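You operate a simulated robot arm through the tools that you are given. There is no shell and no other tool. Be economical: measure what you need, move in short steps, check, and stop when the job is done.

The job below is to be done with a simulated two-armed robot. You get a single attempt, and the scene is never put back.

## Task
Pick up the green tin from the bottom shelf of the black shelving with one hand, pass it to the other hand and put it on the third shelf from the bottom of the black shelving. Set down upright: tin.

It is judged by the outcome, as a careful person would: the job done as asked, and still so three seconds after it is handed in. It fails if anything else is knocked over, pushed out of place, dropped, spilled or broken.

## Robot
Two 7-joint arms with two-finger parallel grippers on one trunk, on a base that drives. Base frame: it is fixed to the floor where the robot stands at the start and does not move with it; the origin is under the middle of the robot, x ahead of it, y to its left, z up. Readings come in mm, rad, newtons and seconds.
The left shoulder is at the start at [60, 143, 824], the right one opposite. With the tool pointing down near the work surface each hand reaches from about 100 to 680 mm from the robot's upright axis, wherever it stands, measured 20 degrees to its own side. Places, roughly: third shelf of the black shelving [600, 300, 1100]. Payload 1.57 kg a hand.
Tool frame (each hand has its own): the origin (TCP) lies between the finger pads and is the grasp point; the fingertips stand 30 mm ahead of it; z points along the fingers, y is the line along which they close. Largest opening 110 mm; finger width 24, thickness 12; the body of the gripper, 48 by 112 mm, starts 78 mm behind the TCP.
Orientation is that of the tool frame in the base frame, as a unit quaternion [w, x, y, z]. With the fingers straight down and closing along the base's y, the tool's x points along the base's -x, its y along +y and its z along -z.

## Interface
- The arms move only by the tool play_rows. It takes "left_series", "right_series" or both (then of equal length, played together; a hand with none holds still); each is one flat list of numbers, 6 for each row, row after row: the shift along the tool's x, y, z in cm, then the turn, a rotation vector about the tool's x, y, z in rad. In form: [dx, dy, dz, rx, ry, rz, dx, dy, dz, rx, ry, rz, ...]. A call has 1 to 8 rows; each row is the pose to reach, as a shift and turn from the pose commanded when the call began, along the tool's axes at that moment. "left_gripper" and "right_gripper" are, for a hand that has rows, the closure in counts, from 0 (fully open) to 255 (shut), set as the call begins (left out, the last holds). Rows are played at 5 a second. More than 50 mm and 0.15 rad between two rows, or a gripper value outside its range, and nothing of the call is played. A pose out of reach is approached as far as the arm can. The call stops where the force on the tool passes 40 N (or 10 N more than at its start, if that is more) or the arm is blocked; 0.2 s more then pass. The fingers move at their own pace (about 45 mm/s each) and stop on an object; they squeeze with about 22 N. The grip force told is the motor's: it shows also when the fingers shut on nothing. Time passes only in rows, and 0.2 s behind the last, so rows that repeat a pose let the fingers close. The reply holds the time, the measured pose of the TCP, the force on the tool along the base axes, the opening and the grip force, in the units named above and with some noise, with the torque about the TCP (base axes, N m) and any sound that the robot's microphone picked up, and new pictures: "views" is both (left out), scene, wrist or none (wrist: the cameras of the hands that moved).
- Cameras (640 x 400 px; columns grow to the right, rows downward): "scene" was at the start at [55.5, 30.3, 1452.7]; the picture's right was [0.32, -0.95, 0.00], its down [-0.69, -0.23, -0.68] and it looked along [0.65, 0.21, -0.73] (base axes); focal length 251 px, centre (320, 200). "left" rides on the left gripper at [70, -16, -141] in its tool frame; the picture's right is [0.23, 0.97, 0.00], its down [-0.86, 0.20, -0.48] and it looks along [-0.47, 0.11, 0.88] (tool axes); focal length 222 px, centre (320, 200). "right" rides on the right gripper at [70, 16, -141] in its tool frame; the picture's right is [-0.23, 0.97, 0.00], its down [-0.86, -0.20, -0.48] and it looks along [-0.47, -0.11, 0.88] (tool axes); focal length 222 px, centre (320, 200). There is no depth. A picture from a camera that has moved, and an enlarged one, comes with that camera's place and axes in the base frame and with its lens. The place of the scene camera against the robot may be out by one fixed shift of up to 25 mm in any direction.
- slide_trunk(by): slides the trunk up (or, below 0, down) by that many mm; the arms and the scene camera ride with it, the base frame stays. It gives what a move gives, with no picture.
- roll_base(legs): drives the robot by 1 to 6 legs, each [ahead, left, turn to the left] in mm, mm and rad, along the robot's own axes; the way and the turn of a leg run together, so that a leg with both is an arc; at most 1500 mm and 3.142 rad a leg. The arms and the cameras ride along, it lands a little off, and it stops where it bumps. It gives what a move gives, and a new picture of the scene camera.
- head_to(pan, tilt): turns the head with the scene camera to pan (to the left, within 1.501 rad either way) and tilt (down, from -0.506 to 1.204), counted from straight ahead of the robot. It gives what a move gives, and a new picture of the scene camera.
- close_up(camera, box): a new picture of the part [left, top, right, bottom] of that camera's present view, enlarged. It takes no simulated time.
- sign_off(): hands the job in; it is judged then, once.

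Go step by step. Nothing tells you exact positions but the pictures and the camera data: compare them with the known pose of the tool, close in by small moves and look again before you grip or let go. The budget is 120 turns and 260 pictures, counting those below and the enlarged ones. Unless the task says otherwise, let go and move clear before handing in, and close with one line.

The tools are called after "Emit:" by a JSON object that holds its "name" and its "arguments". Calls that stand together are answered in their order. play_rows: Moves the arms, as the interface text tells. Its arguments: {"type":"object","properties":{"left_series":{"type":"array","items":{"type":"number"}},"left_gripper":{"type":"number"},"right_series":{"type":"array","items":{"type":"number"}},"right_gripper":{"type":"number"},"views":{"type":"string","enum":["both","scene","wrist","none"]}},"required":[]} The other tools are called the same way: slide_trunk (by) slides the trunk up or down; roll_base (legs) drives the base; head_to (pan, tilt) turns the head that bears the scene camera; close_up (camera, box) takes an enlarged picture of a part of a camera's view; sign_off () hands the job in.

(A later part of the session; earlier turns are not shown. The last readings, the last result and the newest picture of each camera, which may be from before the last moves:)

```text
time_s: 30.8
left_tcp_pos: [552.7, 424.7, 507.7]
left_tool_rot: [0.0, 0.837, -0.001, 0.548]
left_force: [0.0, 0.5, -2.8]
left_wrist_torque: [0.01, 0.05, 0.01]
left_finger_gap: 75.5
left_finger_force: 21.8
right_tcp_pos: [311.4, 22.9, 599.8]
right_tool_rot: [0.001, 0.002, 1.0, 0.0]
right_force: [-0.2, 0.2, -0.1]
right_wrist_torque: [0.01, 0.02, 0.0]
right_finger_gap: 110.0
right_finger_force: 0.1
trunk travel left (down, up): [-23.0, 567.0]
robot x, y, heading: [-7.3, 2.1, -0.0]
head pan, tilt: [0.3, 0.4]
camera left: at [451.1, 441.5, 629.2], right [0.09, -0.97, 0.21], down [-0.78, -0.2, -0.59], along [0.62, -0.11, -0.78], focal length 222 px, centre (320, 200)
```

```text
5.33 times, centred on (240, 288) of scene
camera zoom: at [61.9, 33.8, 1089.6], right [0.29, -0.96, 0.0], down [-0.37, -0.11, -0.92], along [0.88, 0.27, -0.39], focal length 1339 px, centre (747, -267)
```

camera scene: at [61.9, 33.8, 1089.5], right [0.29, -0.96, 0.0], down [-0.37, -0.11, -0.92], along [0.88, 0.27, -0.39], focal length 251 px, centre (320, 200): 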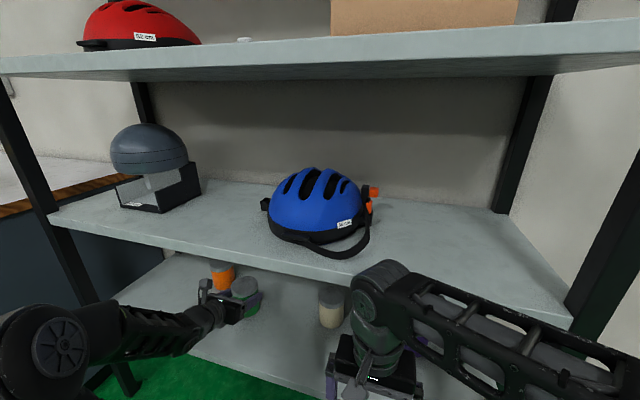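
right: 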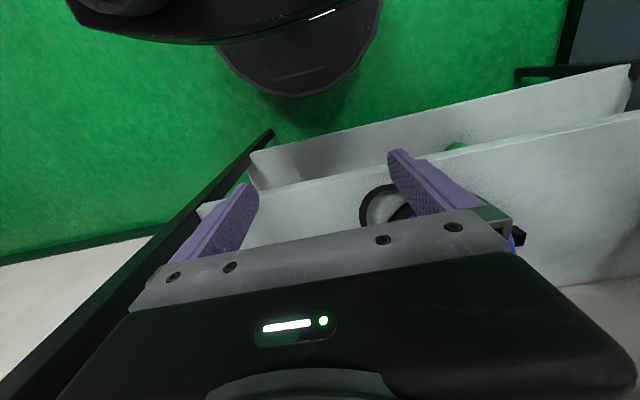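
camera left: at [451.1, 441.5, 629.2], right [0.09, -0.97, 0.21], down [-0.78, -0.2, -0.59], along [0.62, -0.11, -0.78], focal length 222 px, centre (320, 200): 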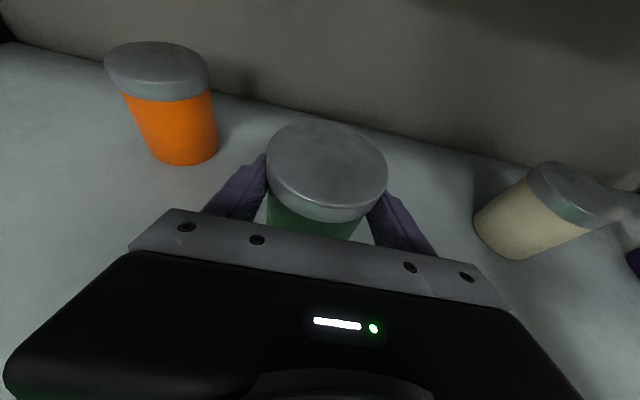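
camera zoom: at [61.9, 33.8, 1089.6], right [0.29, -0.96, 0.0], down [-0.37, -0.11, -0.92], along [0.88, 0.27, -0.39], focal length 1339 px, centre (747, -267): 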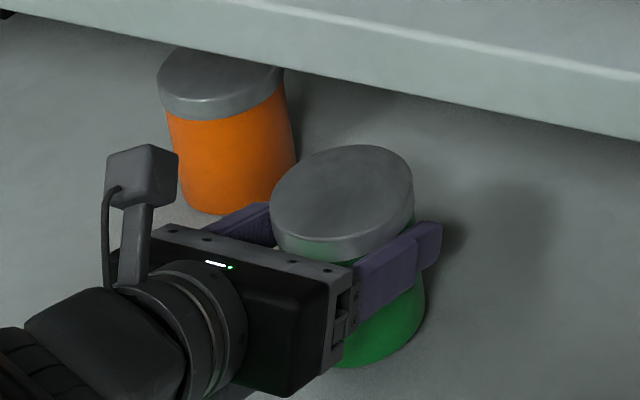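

The grip is stable now. I'll lift 20 mm more and back out of the shelf.

Emit:
{"name": "play_rows", "arguments": {"left_series": [0.9, 0, -0.4, 0, 0, 0, 1.83, 0, -0.8, 0, 0, 0], "views": "none"}}

Emit:
{"name": "roll_base", "arguments": {"legs": [[-200, 0, 0], [-170, 0, 0]]}}

Emit:
{"name": "play_rows", "arguments": {"left_series": [0, 0, 0, 0, 0, 0], "views": "wrist"}}

```text
time_s: 31.4
left_tcp_pos: [553.5, 424.5, 529.8]
left_tool_rot: [0.002, 0.836, -0.002, 0.548]
left_force: [0.5, 0.2, -2.3]
left_wrist_torque: [-0.05, 0.04, 0.01]
left_finger_gap: 75.5
left_finger_force: 21.9
right_tcp_pos: [311.8, 23.7, 599.4]
right_tool_rot: [-0.001, 0.002, 1.0, 0.001]
right_force: [-0.6, -0.6, 0.1]
right_wrist_torque: [-0.01, -0.01, 0.01]
right_finger_gap: 110.0
right_finger_force: 0.1
trunk travel left (down, up): [-23.0, 567.0]
robot x, y, heading: [-5.9, 2.7, -0.003]
head pan, tilt: [0.3, 0.4]
```

```text
time_s: 34.1
left_tcp_pos: [184.5, 426.3, 529.0]
left_tool_rot: [0.001, 0.836, -0.002, 0.548]
left_force: [0.2, 0.0, -3.3]
left_wrist_torque: [-0.01, 0.02, -0.02]
left_finger_gap: 75.3
left_finger_force: 22.0
right_tcp_pos: [-56.9, 25.7, 600.1]
right_tool_rot: [-0.001, 0.003, 1.0, 0.0]
right_force: [0.8, -0.3, -0.2]
right_wrist_torque: [0.02, -0.02, 0.02]
right_finger_gap: 109.9
right_finger_force: 0.0
trunk travel left (down, up): [-23.0, 567.0]
robot x, y, heading: [-378.4, 3.3, -0.004]
head pan, tilt: [0.3, 0.4]
camera scene: at [-306.1, 36.1, 1089.6], right [0.29, -0.96, 0.0], down [-0.37, -0.11, -0.92], along [0.88, 0.27, -0.39], focal length 251 px, centre (320, 200)
```

scene: 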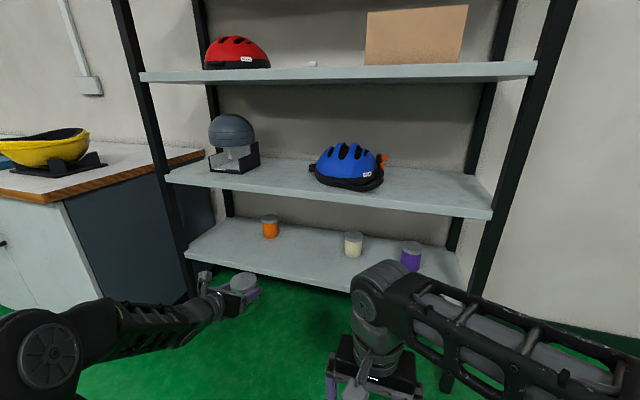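

```text
time_s: 34.5
left_tcp_pos: [183.7, 426.5, 528.5]
left_tool_rot: [0.002, 0.837, -0.002, 0.548]
left_force: [1.2, -0.5, -2.2]
left_wrist_torque: [0.0, -0.02, 0.02]
left_finger_gap: 75.7
left_finger_force: 22.1
right_tcp_pos: [-56.4, 27.2, 599.3]
right_tool_rot: [-0.001, 0.002, 1.0, 0.0]
right_force: [-0.6, 0.4, 0.4]
right_wrist_torque: [0.01, 0.05, 0.04]
right_finger_gap: 109.9
right_finger_force: 0.1
trunk travel left (down, up): [-23.0, 567.0]
robot x, y, heading: [-376.7, 3.9, -0.006]
head pan, tilt: [0.3, 0.4]
camera left: at [83.1, 443.7, 649.1], right [0.09, -0.97, 0.21], down [-0.78, -0.2, -0.59], along [0.62, -0.11, -0.78], focal length 222 px, centre (320, 200)
```

left: 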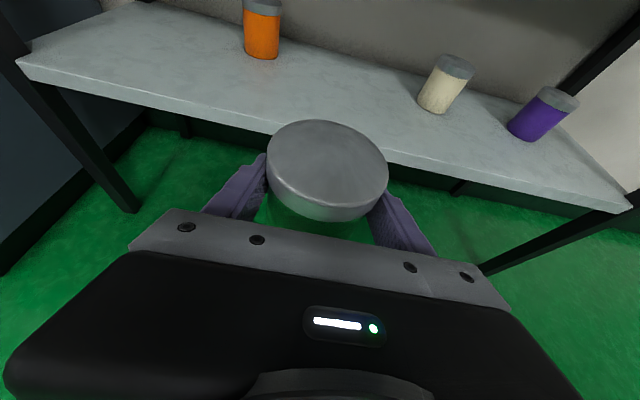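

The tin is held upright outside the shelf. For the handover the right hand must turn 90° so it closes along x, and come in from above. I'll raise, advance and yaw the right hand first.

Emit:
{"name": "play_rows", "arguments": {"right_series": [-2.2, 0, -2, 0, 0, -0.145, -4.4, 0, -4, 0, 0, -0.29, -6.6, 0, -6, 0, 0, -0.435, -8.8, 0, -8, 0, 0, -0.58, -11, 0, -10, 0, 0, -0.725, -13.2, 0, -12, 0, 0, -0.87, -15.4, 0, -14, 0, 0, -1.015, -17.6, 0, -16, 0, 0, -1.16], "right_gripper": 0, "views": "none"}}

Emit:
{"name": "play_rows", "arguments": {"right_series": [0, 0, 0, 0, 0, -0.137, 0, 0, 0, 0, 0, -0.274, 0, 0, 0, 0, 0, -0.411], "right_gripper": 32, "views": "both"}}

```text
time_s: 36.3
left_tcp_pos: [183.9, 426.3, 531.2]
left_tool_rot: [0.001, 0.836, -0.002, 0.548]
left_force: [-2.4, 0.6, -0.5]
left_wrist_torque: [0.02, 0.06, -0.01]
left_finger_gap: 75.5
left_finger_force: 22.1
right_tcp_pos: [146.8, -17.9, 677.5]
right_tool_rot: [0.113, -0.49, 0.863, -0.044]
right_force: [-0.8, -1.4, 1.2]
right_wrist_torque: [0.09, -0.02, 0.0]
right_finger_gap: 110.4
right_finger_force: 0.0
right hand out of reach, approached as far as the arm can: row 1, 2, 3, 4, 5, 6, 7, 8
trunk travel left (down, up): [-23.0, 567.0]
robot x, y, heading: [-373.7, 1.7, -0.011]
head pan, tilt: [0.3, 0.4]
```

```text
time_s: 37.1
left_tcp_pos: [183.9, 424.7, 529.0]
left_tool_rot: [0.002, 0.837, -0.003, 0.548]
left_force: [0.1, -0.3, -2.1]
left_wrist_torque: [0.02, -0.01, 0.01]
left_finger_gap: 75.5
left_finger_force: 22.1
right_tcp_pos: [147.3, -13.8, 675.9]
right_tool_rot: [0.101, -0.657, 0.744, -0.065]
right_force: [-1.0, -0.2, -0.3]
right_wrist_torque: [-0.02, -0.02, -0.02]
right_finger_gap: 96.4
right_finger_force: 0.0
trunk travel left (down, up): [-23.0, 567.0]
robot x, y, heading: [-371.8, 4.7, -0.006]
head pan, tilt: [0.3, 0.4]
camera scene: at [-306.2, 36.2, 1089.6], right [0.29, -0.96, 0.0], down [-0.37, -0.11, -0.92], along [0.88, 0.27, -0.39], focal length 251 px, centre (320, 200)
camera right: at [90.0, -86.4, 804.8], right [-0.91, 0.35, -0.21], down [0.18, 0.81, 0.57], along [0.37, 0.48, -0.8], focal length 222 px, centre (320, 200)
```

scene: 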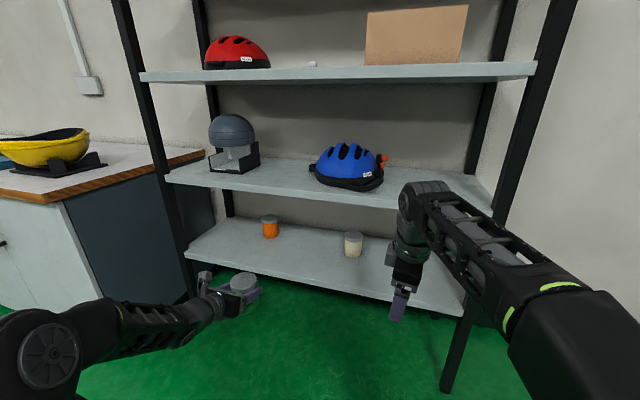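
right: 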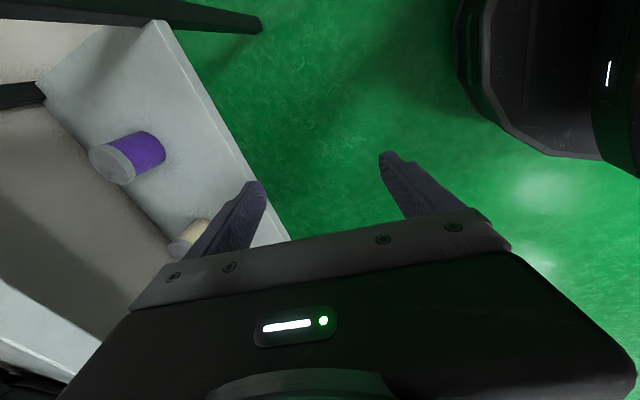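

That height was beyond the right arm's reach with the tool down. I'll bring the hand down 12 cm and read where it settles.

Emit:
{"name": "play_rows", "arguments": {"right_series": [0, 0, 3, 0, 0, 0, 0, 0, 6, 0, 0, 0, 0, 0, 9, 0, 0, 0, 0, 0, 12, 0, 0, 0, 0, 0, 12, 0, 0, 0], "views": "none"}}

```text
time_s: 38.3
left_tcp_pos: [183.5, 426.0, 528.2]
left_tool_rot: [0.002, 0.837, -0.002, 0.548]
left_force: [0.5, -0.3, -2.0]
left_wrist_torque: [0.0, 0.06, 0.0]
left_finger_gap: 75.3
left_finger_force: 22.3
right_tcp_pos: [177.9, -9.0, 557.5]
right_tool_rot: [0.101, -0.656, 0.745, -0.066]
right_force: [0.4, -0.1, 0.0]
right_wrist_torque: [0.0, -0.03, 0.01]
right_finger_gap: 96.1
right_finger_force: 0.0
trunk travel left (down, up): [-23.0, 567.0]
robot x, y, heading: [-375.1, 6.4, -0.005]
head pan, tilt: [0.3, 0.4]
```

Emit:
{"name": "play_rows", "arguments": {"right_series": [0.4, 1.05, -3.1, -0.079, 0.0165, -0.042, 0.8, 2.1, -6.2, -0.158, 0.033, -0.084, 1.2, 3.15, -9.38, -0.2365, 0.0495, -0.126, 1.2, 3.15, -9.38, -0.2365, 0.0495, -0.126], "views": "none"}}

```text
time_s: 39.3
left_tcp_pos: [183.6, 426.8, 529.3]
left_tool_rot: [0.002, 0.837, -0.002, 0.547]
left_force: [0.1, -0.6, -3.2]
left_wrist_torque: [-0.01, 0.01, -0.03]
left_finger_gap: 75.3
left_finger_force: 22.5
right_tcp_pos: [142.4, -16.4, 613.5]
right_tool_rot: [0.034, -0.691, 0.722, -0.022]
right_force: [-0.6, -0.1, 1.1]
right_wrist_torque: [-0.04, -0.01, 0.0]
right_finger_gap: 96.0
right_finger_force: 0.0
right hand out of reach, approached as far as the arm can: row 3, 4
trunk travel left (down, up): [-23.0, 567.0]
robot x, y, heading: [-376.8, 1.9, -0.008]
head pan, tilt: [0.3, 0.4]
```

Reach is limited at that height and distance, so the meeting point must be closer and lower. I'll bring the right hand in to about (75, −30, 600).

Emit:
{"name": "play_rows", "arguments": {"right_series": [0.83, 3.37, 0.42, -0.04, 0.008, -0.022, 1.66, 6.75, 0.85, -0.079, 0.017, -0.044, 1.66, 6.75, 0.85, -0.079, 0.017, -0.044], "views": "none"}}

Emit:
{"name": "play_rows", "arguments": {"left_series": [-1.0, 3.95, -1.1, 0, 0, 0, -2.0, 7.9, -2.2, 0, 0, 0, -3.0, 11.85, -3.3, 0, 0, 0, -4.05, 15.8, -4.45, 0, 0, 0, -5.1, 19.75, -5.6, 0, 0, 0, -6.1, 23.7, -6.7, 0, 0, 0, -7.1, 27.65, -7.8, 0, 0, 0, -8.1, 31.6, -8.9, 0, 0, 0], "views": "both"}}

```text
time_s: 40.1
left_tcp_pos: [185.0, 426.2, 528.8]
left_tool_rot: [0.001, 0.837, -0.002, 0.548]
left_force: [-1.0, 0.3, -3.3]
left_wrist_torque: [-0.02, 0.0, -0.04]
left_finger_gap: 75.4
left_finger_force: 21.9
right_tcp_pos: [73.8, -29.5, 600.0]
right_tool_rot: [0.001, 0.708, -0.707, -0.001]
right_force: [-0.4, 0.2, 0.2]
right_wrist_torque: [0.03, 0.01, 0.0]
right_finger_gap: 96.4
right_finger_force: 0.1
trunk travel left (down, up): [-23.0, 567.0]
robot x, y, heading: [-377.3, 3.4, -0.006]
head pan, tilt: [0.3, 0.4]
```

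```text
time_s: 41.9
left_tcp_pos: [132.3, 82.8, 503.2]
left_tool_rot: [0.001, 0.837, -0.001, 0.548]
left_force: [-0.5, -0.4, -2.6]
left_wrist_torque: [0.01, 0.04, -0.02]
left_finger_gap: 74.7
left_finger_force: 21.8
left hand out of reach, approached as far as the arm can: row 2, 4, 5, 6, 7, 8
right_tcp_pos: [73.5, -29.4, 600.3]
right_tool_rot: [0.001, 0.708, -0.706, -0.001]
right_force: [0.3, 0.6, -1.1]
right_wrist_torque: [-0.01, 0.0, -0.03]
right_finger_gap: 96.2
right_finger_force: 0.0
trunk travel left (down, up): [-23.0, 567.0]
robot x, y, heading: [-376.0, 5.0, -0.002]
head pan, tilt: [0.3, 0.4]
camera scene: at [-305.9, 36.4, 1089.5], right [0.29, -0.96, 0.0], down [-0.37, -0.11, -0.92], along [0.88, 0.27, -0.39], focal length 251 px, centre (320, 200)
camera left: at [31.9, 100.0, 623.7], right [0.09, -0.97, 0.21], down [-0.78, -0.2, -0.59], along [0.62, -0.11, -0.78], focal length 222 px, centre (320, 200)
```

scene: 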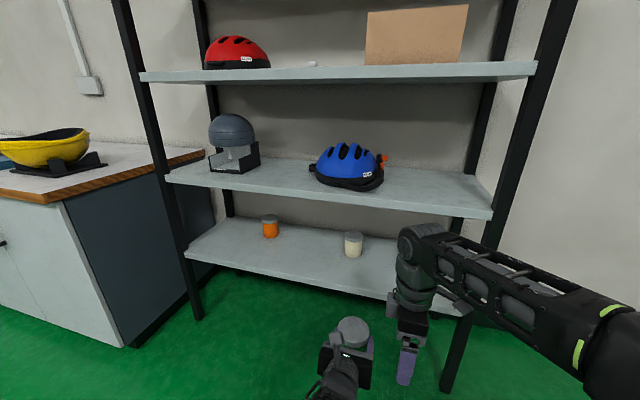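
left: 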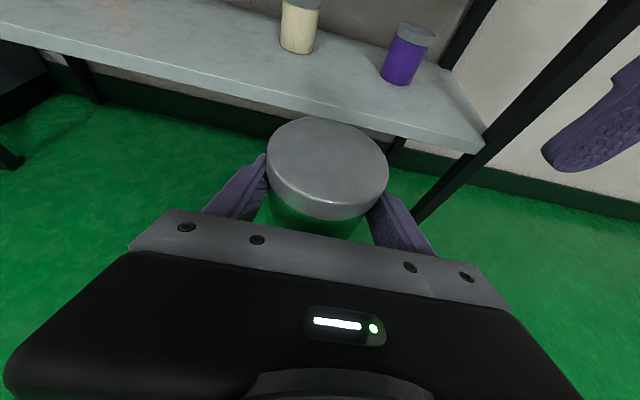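

The left hand stopped at (132, 83, 503) at its inner reach limit, with the tin still steady. I'll lower it 40 mm and move it slightly right so the right hand can come over it.

Emit:
{"name": "play_rows", "arguments": {"left_series": [-1.22, 0.7, 0.53, 0, 0, 0, -2.44, 1.4, 1.07, 0, 0, 0, -3.66, 2, 1.6, 0, 0, 0], "views": "none"}}

```text
time_s: 42.7
left_tcp_pos: [132.1, 65.0, 462.0]
left_tool_rot: [0.002, 0.837, -0.002, 0.547]
left_force: [-0.2, 0.3, -3.0]
left_wrist_torque: [-0.03, 0.0, 0.03]
left_finger_gap: 75.0
left_finger_force: 22.2
right_tcp_pos: [73.5, -30.2, 600.2]
right_tool_rot: [0.001, 0.708, -0.707, -0.001]
right_force: [0.5, 0.3, -0.4]
right_wrist_torque: [-0.02, -0.02, -0.01]
right_finger_gap: 96.2
right_finger_force: 0.1
trunk travel left (down, up): [-23.0, 567.0]
robot x, y, heading: [-375.4, 5.1, -0.01]
head pan, tilt: [0.3, 0.4]
```

The tin is now at about (134, 66) with its top at z≈489. I'll move the right hand forward, then over it, with fingertips at z≈520.

Emit:
{"name": "play_rows", "arguments": {"right_series": [0, -3.2, 2.5, 0, 0, 0, 0, -6.4, 5, 0, 0, 0, -3.2, -6.4, 5, 0, 0, 0, -6.4, -6.4, 5, 0, 0, 0, -9.6, -6.4, 5, 0, 0, 0], "views": "both"}}

Emit:
{"name": "close_up", "arguments": {"camera": "scene", "box": [280, 250, 440, 350]}}

```text
time_s: 43.9
left_tcp_pos: [131.8, 64.5, 462.4]
left_tool_rot: [0.002, 0.837, -0.002, 0.547]
left_force: [0.2, 0.4, -2.0]
left_wrist_torque: [-0.02, 0.07, 0.0]
left_finger_gap: 75.0
left_finger_force: 22.2
right_tcp_pos: [140.6, 64.2, 549.0]
right_tool_rot: [0.0, 0.707, -0.707, -0.002]
right_force: [-0.1, -0.3, 0.5]
right_wrist_torque: [0.0, 0.03, 0.0]
right_finger_gap: 96.2
right_finger_force: 0.0
trunk travel left (down, up): [-23.0, 567.0]
robot x, y, heading: [-377.1, 1.7, -0.004]
head pan, tilt: [0.3, 0.4]
camera scene: at [-306.2, 35.7, 1089.6], right [0.29, -0.96, 0.0], down [-0.37, -0.11, -0.92], along [0.88, 0.27, -0.39], focal length 251 px, centre (320, 200)
camera right: at [124.1, -6.1, 691.1], right [-0.97, 0.23, 0.0], down [0.2, 0.85, 0.48], along [0.11, 0.47, -0.88], focal length 222 px, centre (320, 200)
```

scene: 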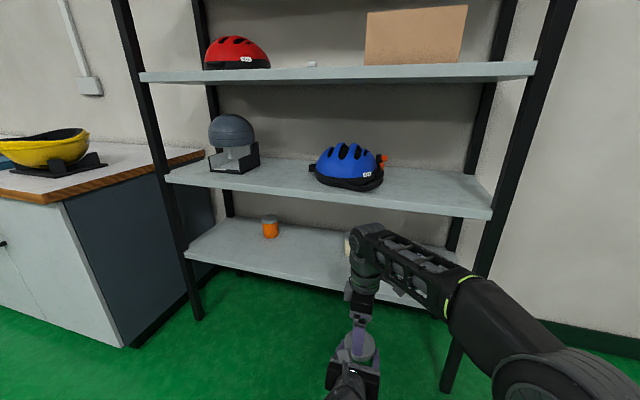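
right: 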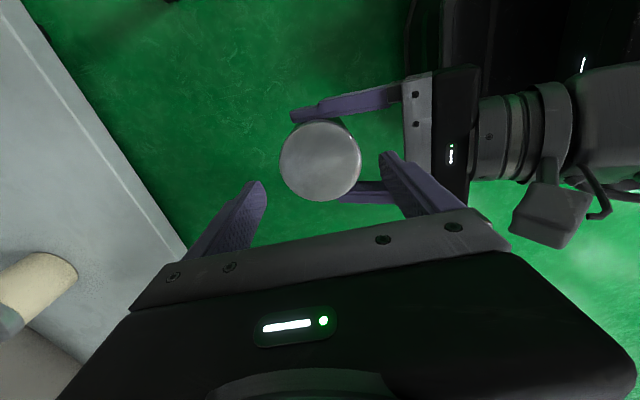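

```text
4.00 times, centred on (360, 300) of scene
camera zoom: at [-306.2, 35.7, 1089.6], right [0.29, -0.96, 0.0], down [-0.37, -0.11, -0.92], along [0.88, 0.27, -0.39], focal length 1004 px, centre (160, -200)
```

zoom: 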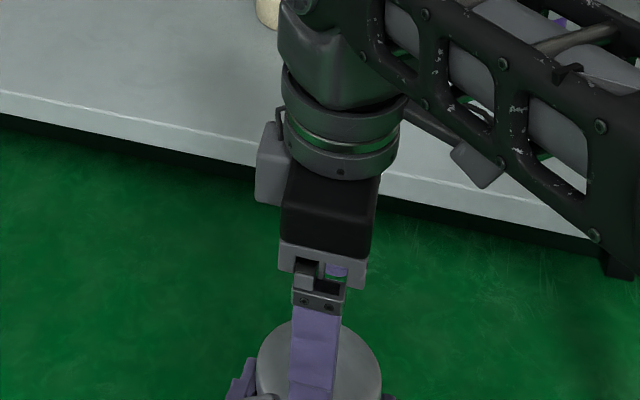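

The right camera shows the lid centred between its fingers, and the left camera block is clear of it. I'll lower 50 mm first, then check.

Emit:
{"name": "play_rows", "arguments": {"right_series": [0.1, 0, 1.25, 0, 0, 0, 0.1, 0, 2.5, 0, 0, 0, 0.1, 0, 3.75, 0, 0, 0, 0.1, 0, 5, 0, 0, 0], "views": "wrist"}}

```text
time_s: 44.9
left_tcp_pos: [134.0, 63.6, 462.6]
left_tool_rot: [0.001, 0.837, -0.002, 0.548]
left_force: [-0.1, 0.1, -2.5]
left_wrist_torque: [0.0, 0.0, 0.01]
left_finger_gap: 75.1
left_finger_force: 22.0
right_tcp_pos: [137.3, 64.4, 498.3]
right_tool_rot: [0.0, 0.708, -0.706, -0.001]
right_force: [-0.2, 0.0, 0.1]
right_wrist_torque: [0.0, 0.0, 0.0]
right_finger_gap: 96.2
right_finger_force: 0.1
trunk travel left (down, up): [-23.0, 567.0]
robot x, y, heading: [-375.9, 2.7, -0.005]
head pan, tilt: [0.3, 0.4]
camera right: at [122.7, -5.6, 640.2], right [-0.97, 0.23, 0.0], down [0.2, 0.86, 0.48], along [0.11, 0.47, -0.88], focal length 222 px, centre (320, 200)
```

right: 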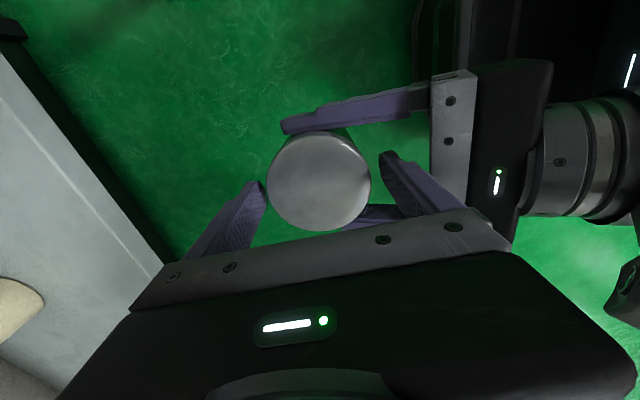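

The fingers straddle the lid with a few millimetres on each side. I'll lower another 22 mm and recentre slightly.

Emit:
{"name": "play_rows", "arguments": {"right_series": [0.15, -0.1, 0.7, 0, 0, 0, 0.3, -0.1, 1.5, 0, 0, 0, 0.3, -0.1, 2.2, 0, 0, 0], "views": "wrist"}}

```text
time_s: 45.7
left_tcp_pos: [132.1, 63.6, 460.8]
left_tool_rot: [0.002, 0.837, -0.003, 0.548]
left_force: [-0.3, 0.3, -1.8]
left_wrist_torque: [-0.03, 0.0, 0.0]
left_finger_gap: 74.8
left_finger_force: 22.1
right_tcp_pos: [139.0, 61.7, 477.9]
right_tool_rot: [0.001, 0.708, -0.706, -0.001]
right_force: [-0.7, -1.6, 0.3]
right_wrist_torque: [0.0, 0.01, -0.02]
right_finger_gap: 96.5
right_finger_force: 0.0
trunk travel left (down, up): [-23.0, 567.0]
robot x, y, heading: [-374.0, -0.1, -0.007]
head pan, tilt: [0.3, 0.4]
camera right: at [122.9, -8.6, 619.2], right [-0.97, 0.23, 0.0], down [0.2, 0.86, 0.48], along [0.11, 0.47, -0.88], focal length 222 px, centre (320, 200)
```

right: 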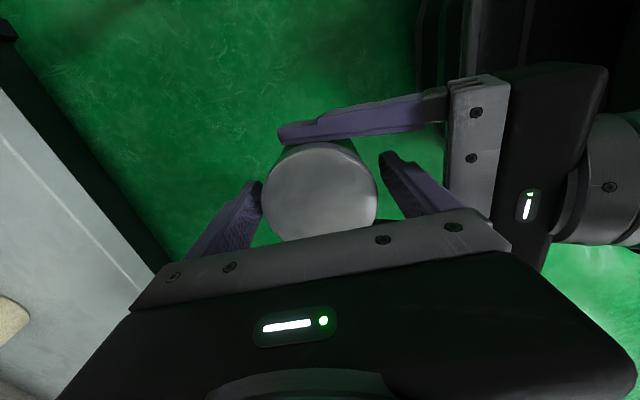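

Everything is aligned, with the right TCP about 11 mm below the lid top. I'll close the right hand while the left still holds.

Emit:
{"name": "play_rows", "arguments": {"right_series": [0, 0, 0, 0, 0, 0, 0, 0, 0, 0, 0, 0, 0, 0, 0, 0, 0, 0, 0, 0, 0, 0, 0, 0, 0, 0, 0, 0, 0, 0], "right_gripper": 255, "views": "wrist"}}

```text
time_s: 46.9
left_tcp_pos: [132.3, 64.9, 461.6]
left_tool_rot: [0.001, 0.837, -0.002, 0.547]
left_force: [-11.5, -2.1, 3.2]
left_wrist_torque: [0.09, -0.06, 0.08]
left_finger_gap: 75.0
left_finger_force: 21.8
right_tcp_pos: [140.4, 61.9, 478.4]
right_tool_rot: [0.0, 0.708, -0.706, -0.001]
right_force: [11.0, 2.0, -1.1]
right_wrist_torque: [-0.08, -0.14, -0.12]
right_finger_gap: 78.1
right_finger_force: 22.3
trunk travel left (down, up): [-23.0, 567.0]
robot x, y, heading: [-375.5, 4.4, -0.005]
head pan, tilt: [0.3, 0.4]
camera right: at [123.3, -8.8, 619.2], right [-0.97, 0.23, 0.0], down [0.2, 0.85, 0.48], along [0.11, 0.47, -0.88], focal length 222 px, centre (320, 200)
```

right: 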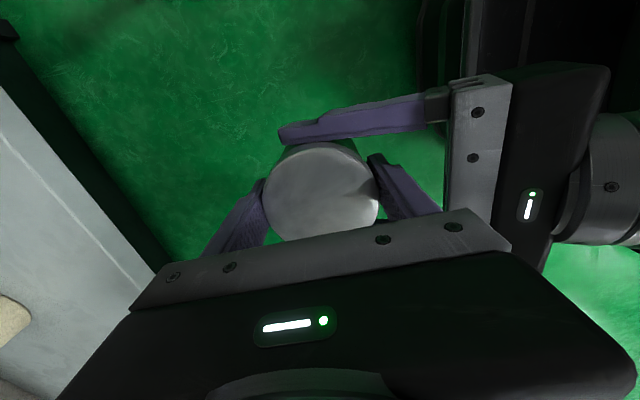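

The right hand has the tin. Now the left opens, holding its position.

Emit:
{"name": "play_rows", "arguments": {"left_series": [0, 0, 0, 0, 0, 0, 0, 0, 0, 0, 0, 0, 0, 0, 0, 0, 0, 0, 0, 0, 0, 0, 0, 0], "left_gripper": 0, "views": "both"}}

Emit:
{"name": "close_up", "arguments": {"camera": "right", "box": [200, 80, 520, 280]}}

```text
time_s: 47.9
left_tcp_pos: [132.9, 64.4, 462.2]
left_tool_rot: [0.001, 0.836, -0.002, 0.549]
left_force: [-0.5, -0.4, -0.7]
left_wrist_torque: [0.01, 0.0, 0.02]
left_finger_gap: 110.1
left_finger_force: 0.2
right_tcp_pos: [140.2, 61.3, 478.1]
right_tool_rot: [0.001, 0.708, -0.706, -0.001]
right_force: [-0.1, -0.6, 0.0]
right_wrist_torque: [-0.03, 0.0, -0.01]
right_finger_gap: 78.0
right_finger_force: 22.1
trunk travel left (down, up): [-23.0, 567.0]
robot x, y, heading: [-373.8, -0.3, -0.002]
head pan, tilt: [0.3, 0.4]
camera scene: at [-306.2, 35.9, 1089.6], right [0.29, -0.96, 0.0], down [-0.37, -0.11, -0.92], along [0.88, 0.27, -0.39], focal length 251 px, centre (320, 200)
camera left: at [31.6, 82.0, 582.4], right [0.09, -0.97, 0.21], down [-0.78, -0.2, -0.59], along [0.62, -0.11, -0.78], focal length 222 px, centre (320, 200)
```

scene: 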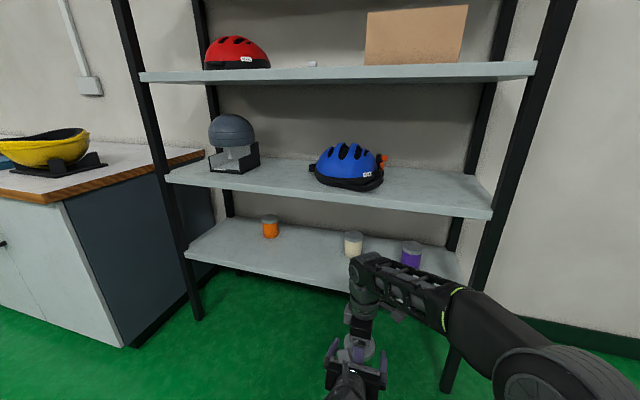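
left: 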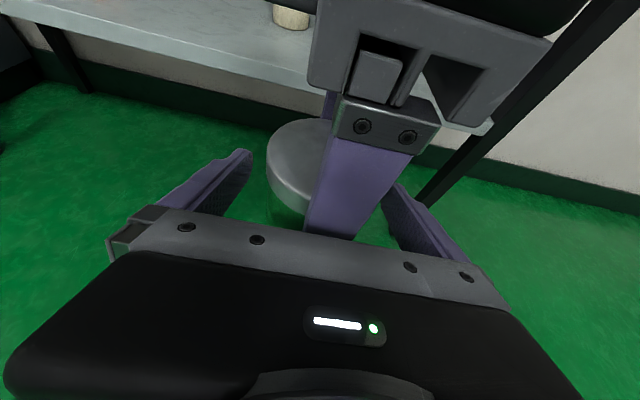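

```text
2.00 times, centred on (360, 180) of right
camera zoom: at [123.0, -8.6, 619.2], right [-0.97, 0.23, 0.0], down [0.2, 0.86, 0.48], along [0.11, 0.47, -0.88], focal length 444 px, centre (240, 240)
```

zoom: 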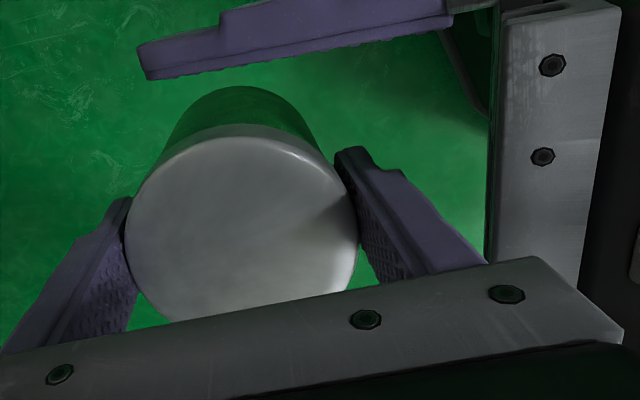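

The right hand alone holds the tin now, and the transfer is done. To separate, the right goes straight up and the left straight down, since the left can't retreat much further.

Emit:
{"name": "play_rows", "arguments": {"left_series": [-1.37, 0, 0.6, 0, 0, 0, -2.75, 0, 1.2, 0, 0, 0, -4.1, 0, 1.8, 0, 0, 0, -5.5, 0, 2.4, 0, 0, 0], "right_series": [0, 0, -2, 0, 0, 0, 0, 0, -4, 0, 0, 0, 0, 0, -6, 0, 0, 0, 0, 0, -8, 0, 0, 0], "views": "both"}}

```text
time_s: 48.9
left_tcp_pos: [132.9, 63.2, 400.4]
left_tool_rot: [0.002, 0.836, -0.003, 0.548]
left_force: [-0.2, -0.2, 0.2]
left_wrist_torque: [0.0, 0.02, -0.01]
left_finger_gap: 109.8
left_finger_force: 0.0
right_tcp_pos: [140.0, 61.3, 558.4]
right_tool_rot: [0.001, 0.708, -0.706, -0.001]
right_force: [0.5, -0.6, -1.8]
right_wrist_torque: [0.03, 0.02, 0.01]
right_finger_gap: 78.1
right_finger_force: 22.1
trunk travel left (down, up): [-23.0, 567.0]
robot x, y, heading: [-378.3, 1.5, -0.004]
head pan, tilt: [0.3, 0.4]
camera scene: at [-306.2, 35.8, 1089.6], right [0.29, -0.96, 0.0], down [-0.37, -0.11, -0.92], along [0.88, 0.27, -0.39], focal length 251 px, centre (320, 200)
camera right: at [122.8, -8.3, 699.2], right [-0.97, 0.23, 0.0], down [0.2, 0.86, 0.48], along [0.11, 0.47, -0.88], focal length 222 px, centre (320, 200)
camera left: at [31.4, 81.1, 521.4], right [0.09, -0.97, 0.21], down [-0.78, -0.2, -0.59], along [0.62, -0.11, -0.78], focal length 222 px, centre (320, 200)
```

scene: 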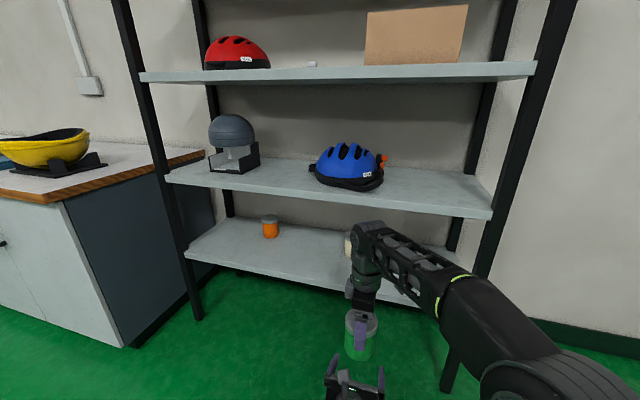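
right: 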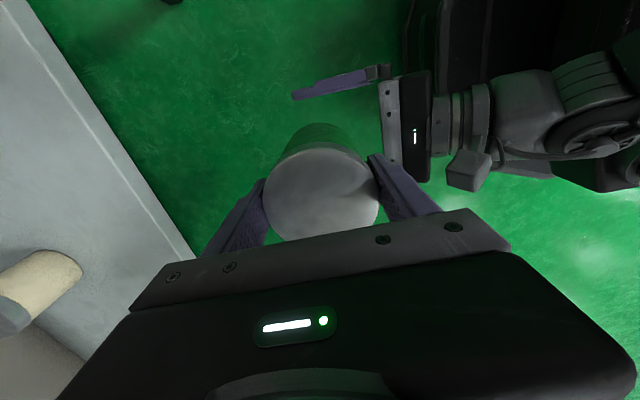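
left: 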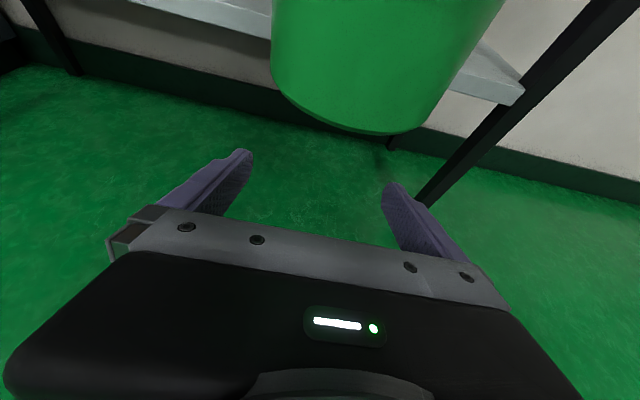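

The arms have separated cleanly. Now I'll park the left hand out to the left, retracted and pointing down, so it clears the shelving later.

Emit:
{"name": "play_rows", "arguments": {"left_series": [0, -4.4, 0, 0, 0, 0, 0, -8.8, 0, 0, 0, 0, 0, -13.2, 0, 0, 0, 0, 0, -17.6, 0, 0, 0, 0, 0, -22, 0, 0, 0, 0, 0, -26, 0, 0, 0, 0], "views": "none"}}

Emit:
{"name": "play_rows", "arguments": {"left_series": [0.1, 0, -2.9, 0, -0.145, 0, 0.2, 0, -5.75, 0, -0.29, 0, 0.3, 0, -8.6, 0, -0.435, 0, 0.4, 0, -11.5, 0, -0.58, 0, 0.5, 0, -14.4, 0, -0.725, 0, 0.6, 0, -17.2, 0, -0.87, 0, 0.75, 0, -20.1, 0, -1.015, 0, 0.86, 0, -23, 0, -1.16, 0], "views": "scene"}}

```text
time_s: 49.5
left_tcp_pos: [135.7, 48.4, 433.1]
left_tool_rot: [0.067, 0.808, -0.097, 0.577]
left_force: [-0.5, -0.5, -0.4]
left_wrist_torque: [-0.02, 0.01, -0.03]
left_finger_gap: 109.9
left_finger_force: 0.1
left hand out of reach, approached as far as the arm can: row 2, 3
right_tcp_pos: [141.5, 57.7, 556.2]
right_tool_rot: [-0.001, -0.705, 0.709, 0.002]
right_force: [-0.4, 0.3, -2.8]
right_wrist_torque: [-0.02, 0.0, -0.01]
right_finger_gap: 78.1
right_finger_force: 21.7
trunk travel left (down, up): [-23.0, 567.0]
robot x, y, heading: [-376.4, 5.1, 0.0]
head pan, tilt: [0.3, 0.4]
stopped in row 3 (left hand): the arm was blocked; the commanded pose is now the measured one
```

```text
time_s: 51.3
left_tcp_pos: [-74.1, 98.9, 514.5]
left_tool_rot: [0.003, 0.992, -0.118, 0.037]
left_force: [-0.2, -0.8, 0.3]
left_wrist_torque: [-0.02, 0.0, 0.01]
left_finger_gap: 109.8
left_finger_force: 0.0
left hand out of reach, approached as far as the arm can: row 1, 2, 3, 4
right_tcp_pos: [140.3, 58.5, 557.0]
right_tool_rot: [-0.001, -0.705, 0.709, 0.002]
right_force: [0.1, -0.6, -2.0]
right_wrist_torque: [-0.02, 0.0, -0.02]
right_finger_gap: 77.8
right_finger_force: 22.1
trunk travel left (down, up): [-23.0, 567.0]
robot x, y, heading: [-375.4, 0.9, -0.006]
head pan, tilt: [0.3, 0.4]
camera scene: at [-306.0, 36.0, 1089.5], right [0.29, -0.96, 0.0], down [-0.37, -0.11, -0.92], along [0.88, 0.27, -0.39], focal length 251 px, centre (320, 200)
```

scene: 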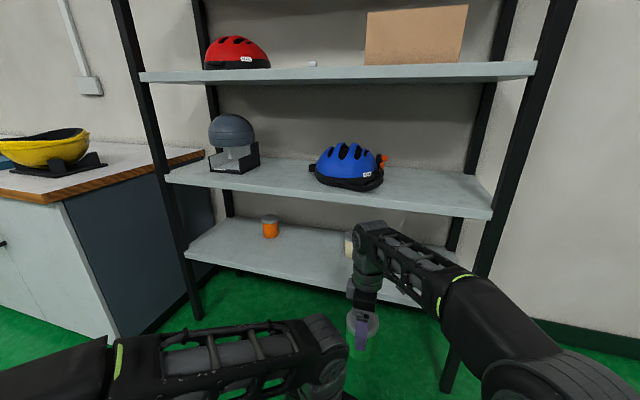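

The left arm was blocked on its first move, but it is now tucked in pointing down. I'll move it left in small steps and check the tin from the right camera.

Emit:
{"name": "play_rows", "arguments": {"left_series": [-0.9, -3.7, 0, 0, 0, 0, -1.8, -7.4, 0, 0, 0, 0, -2.7, -11.1, 0, 0, 0, 0, -3.6, -14.8, 0, 0, 0, 0, -4.5, -18.5, 0, 0, 0, 0, -5.4, -22.3, 0, 0, 0, 0], "views": "scene"}}

Emit:
{"name": "close_up", "arguments": {"camera": "right", "box": [0, 0, 640, 400]}}

Emit:
{"name": "close_up", "arguments": {"camera": "scene", "box": [280, 210, 480, 335]}}

```text
time_s: 52.7
left_tcp_pos: [-72.7, 328.7, 512.0]
left_tool_rot: [0.001, 0.992, -0.119, 0.038]
left_force: [0.9, -0.5, -0.3]
left_wrist_torque: [0.03, 0.05, -0.03]
left_finger_gap: 109.9
left_finger_force: 0.1
right_tcp_pos: [141.7, 58.8, 556.9]
right_tool_rot: [-0.001, -0.705, 0.709, 0.001]
right_force: [-0.6, -0.6, -2.7]
right_wrist_torque: [0.03, 0.01, 0.01]
right_finger_gap: 77.8
right_finger_force: 22.5
trunk travel left (down, up): [-23.0, 567.0]
robot x, y, heading: [-377.1, 3.9, -0.003]
head pan, tilt: [0.3, 0.4]
camera scene: at [-306.1, 35.7, 1089.6], right [0.29, -0.96, 0.0], down [-0.37, -0.11, -0.92], along [0.88, 0.27, -0.39], focal length 251 px, centre (320, 200)
```

scene: 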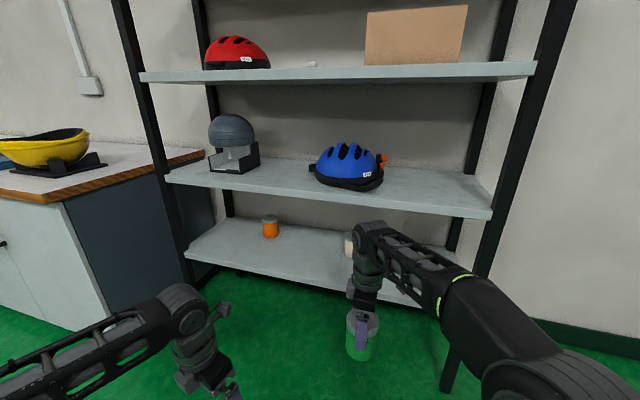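

```text
1.00 times, centred on (320, 200) of right (not enlarged: the box is as wide or as high as the picture)
camera zoom: at [124.2, -11.2, 698.4], right [-0.97, 0.23, 0.0], down [0.21, 0.85, 0.48], along [0.11, 0.47, -0.88], focal length 222 px, centre (320, 200)
```

zoom: 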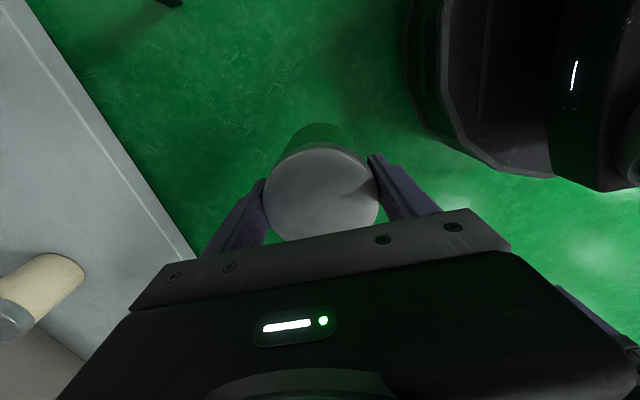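

```text
3.20 times, centred on (380, 272) of scene
camera zoom: at [-306.1, 35.7, 1089.6], right [0.29, -0.96, 0.0], down [-0.37, -0.11, -0.92], along [0.88, 0.27, -0.39], focal length 804 px, centre (128, -32)
```

zoom: 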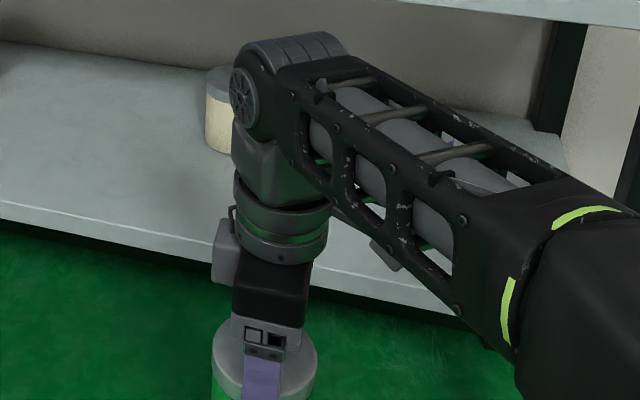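

The tin is unchanged in the right hand's grip and the left arm is parked. I'll raise the trunk well away from the shelf and look at the third shelf from above.

Emit:
{"name": "slide_trunk", "arguments": {"by": 565}}

Emit:
{"name": "head_to", "arguments": {"pan": 0.2, "tilt": 0.6}}

```text
refused: 565 is not a number from -400 to 400
```

```text
time_s: 53.5
left_tcp_pos: [-72.9, 328.2, 509.7]
left_tool_rot: [0.002, 0.992, -0.117, 0.039]
left_force: [-0.3, 0.0, 0.0]
left_wrist_torque: [0.0, -0.03, 0.01]
left_finger_gap: 109.9
left_finger_force: 0.1
right_tcp_pos: [140.7, 57.4, 558.4]
right_tool_rot: [0.0, -0.705, 0.709, 0.002]
right_force: [-0.7, 0.2, -2.7]
right_wrist_torque: [-0.01, -0.02, 0.03]
right_finger_gap: 77.9
right_finger_force: 21.7
trunk travel left (down, up): [-23.0, 567.0]
robot x, y, heading: [-374.4, 1.9, -0.005]
head pan, tilt: [0.201, 0.6]
camera scene: at [-308.0, 26.3, 1071.4], right [0.19, -0.98, 0.0], down [-0.55, -0.11, -0.83], along [0.81, 0.16, -0.56], focal length 251 px, centre (320, 200)
```

scene: 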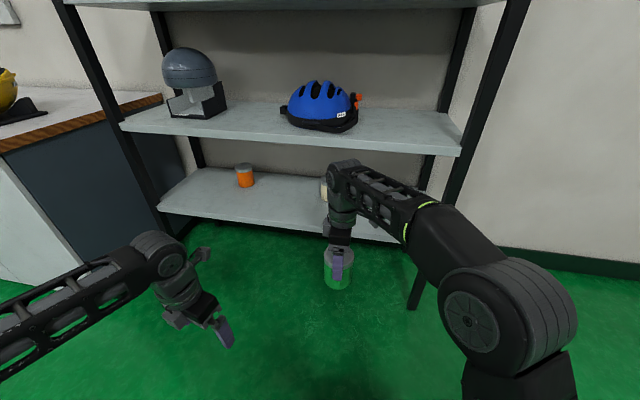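

Emit:
{"name": "slide_trunk", "arguments": {"by": 380}}

Emit:
{"name": "slide_trunk", "arguments": {"by": 185}}

Emit:
{"name": "play_rows", "arguments": {"right_series": [0, 0, 0, 0, 0, 0], "views": "both"}}

```text
time_s: 57.1
left_tcp_pos: [-72.5, 329.1, 890.9]
left_tool_rot: [0.003, 0.992, -0.119, 0.039]
left_force: [0.2, 0.5, -0.2]
left_wrist_torque: [0.01, 0.01, -0.04]
left_finger_gap: 110.2
left_finger_force: 0.0
right_tcp_pos: [141.0, 58.2, 938.0]
right_tool_rot: [-0.001, -0.705, 0.709, 0.002]
right_force: [-0.4, 0.1, -2.2]
right_wrist_torque: [-0.02, 0.01, 0.0]
right_finger_gap: 77.8
right_finger_force: 22.3
trunk travel left (down, up): [-403.0, 187.0]
robot x, y, heading: [-376.7, 5.6, -0.001]
head pan, tilt: [0.201, 0.6]
```

```text
time_s: 59.2
left_tcp_pos: [-72.0, 328.6, 1076.1]
left_tool_rot: [0.003, 0.992, -0.119, 0.039]
left_force: [-0.2, -0.1, -0.6]
left_wrist_torque: [0.01, 0.03, 0.01]
left_finger_gap: 110.0
left_finger_force: 0.2
right_tcp_pos: [141.7, 60.2, 1121.7]
right_tool_rot: [-0.001, -0.705, 0.709, 0.002]
right_force: [-0.2, 0.2, -2.4]
right_wrist_torque: [0.0, -0.03, 0.0]
right_finger_gap: 78.0
right_finger_force: 21.5
trunk travel left (down, up): [-588.0, 2.0]
robot x, y, heading: [-374.1, 3.2, -0.001]
head pan, tilt: [0.201, 0.6]
```

```text
time_s: 59.6
left_tcp_pos: [-72.9, 328.1, 1076.3]
left_tool_rot: [0.002, 0.992, -0.118, 0.04]
left_force: [0.1, -0.1, 0.3]
left_wrist_torque: [0.03, -0.02, -0.02]
left_finger_gap: 110.2
left_finger_force: 0.0
right_tcp_pos: [142.4, 59.0, 1123.4]
right_tool_rot: [-0.001, -0.706, 0.709, 0.001]
right_force: [-0.9, -0.1, -1.9]
right_wrist_torque: [-0.01, 0.0, 0.01]
right_finger_gap: 78.0
right_finger_force: 21.9
trunk travel left (down, up): [-588.0, 2.0]
robot x, y, heading: [-375.1, 6.6, -0.003]
head pan, tilt: [0.201, 0.6]
camera scene: at [-307.9, 26.4, 1636.3], right [0.19, -0.98, 0.0], down [-0.55, -0.11, -0.82], along [0.81, 0.16, -0.57], focal length 251 px, centre (320, 200)
camera right: at [124.4, -11.0, 1263.4], right [-0.97, 0.23, 0.0], down [0.21, 0.85, 0.48], along [0.11, 0.47, -0.88], focal length 222 px, centre (320, 200)
```

scene: 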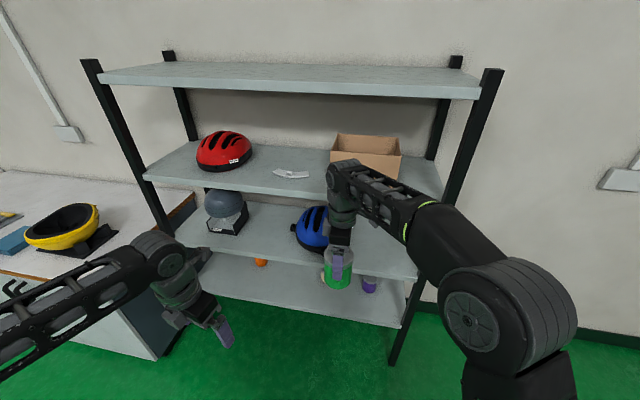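
right: 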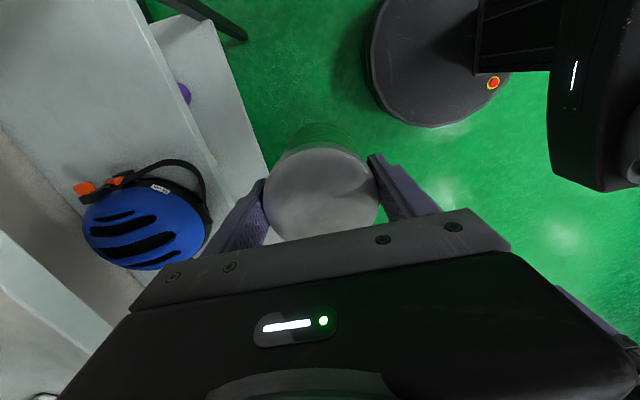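

There is a fourth shelf about 350 mm above the third. A hand pointing straight down would foul it with the wrist, so the right hand must hold the tin horizontally to place it. The table on the left is open above, so I could set the tin there briefly and regrip with the right hand. I'll look over there first.

Emit:
{"name": "head_to", "arguments": {"pan": 0.9, "tilt": 0.6}}

Emit:
{"name": "close_up", "arguments": {"camera": "scene", "box": [0, 0, 640, 400]}}

```text
time_s: 60.6
left_tcp_pos: [-71.9, 327.6, 1076.2]
left_tool_rot: [0.002, 0.992, -0.119, 0.039]
left_force: [0.5, -0.2, -0.5]
left_wrist_torque: [0.01, 0.01, -0.02]
left_finger_gap: 110.1
left_finger_force: 0.1
right_tcp_pos: [140.2, 58.5, 1120.8]
right_tool_rot: [-0.001, -0.705, 0.709, 0.002]
right_force: [-0.1, 0.8, -1.9]
right_wrist_torque: [0.02, 0.01, -0.01]
right_finger_gap: 77.8
right_finger_force: 22.2
trunk travel left (down, up): [-588.0, 2.0]
robot x, y, heading: [-375.9, 2.0, -0.008]
head pan, tilt: [0.901, 0.6]
camera scene: at [-339.3, 78.1, 1636.3], right [0.78, -0.63, 0.0], down [-0.35, -0.44, -0.82], along [0.52, 0.64, -0.57], focal length 251 px, centre (320, 200)
```

scene: 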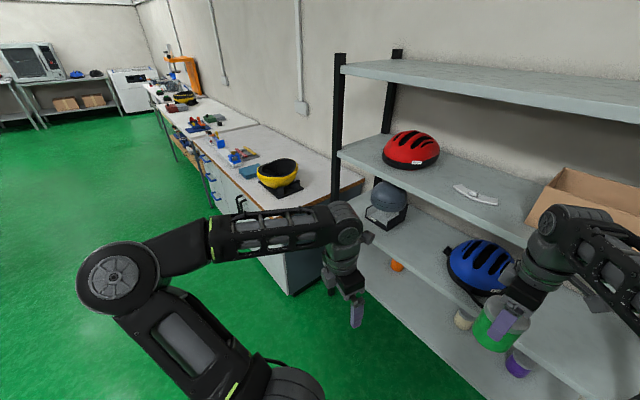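

```text
1.00 times, centred on (320, 200) of scene (not enlarged: the box is as wide or as high as the picture)
camera zoom: at [-339.3, 78.1, 1636.3], right [0.78, -0.63, 0.0], down [-0.35, -0.44, -0.82], along [0.52, 0.64, -0.57], focal length 251 px, centre (320, 200)
```

zoom: 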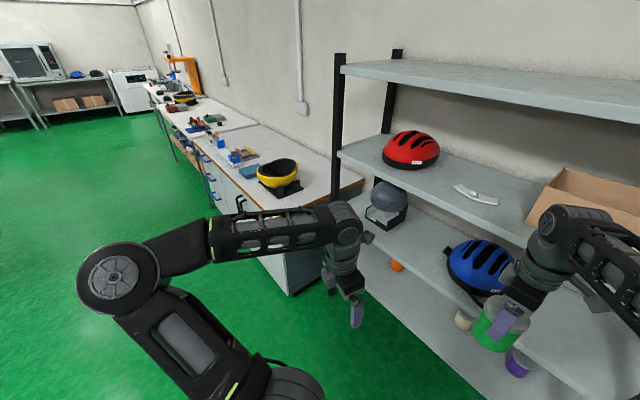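

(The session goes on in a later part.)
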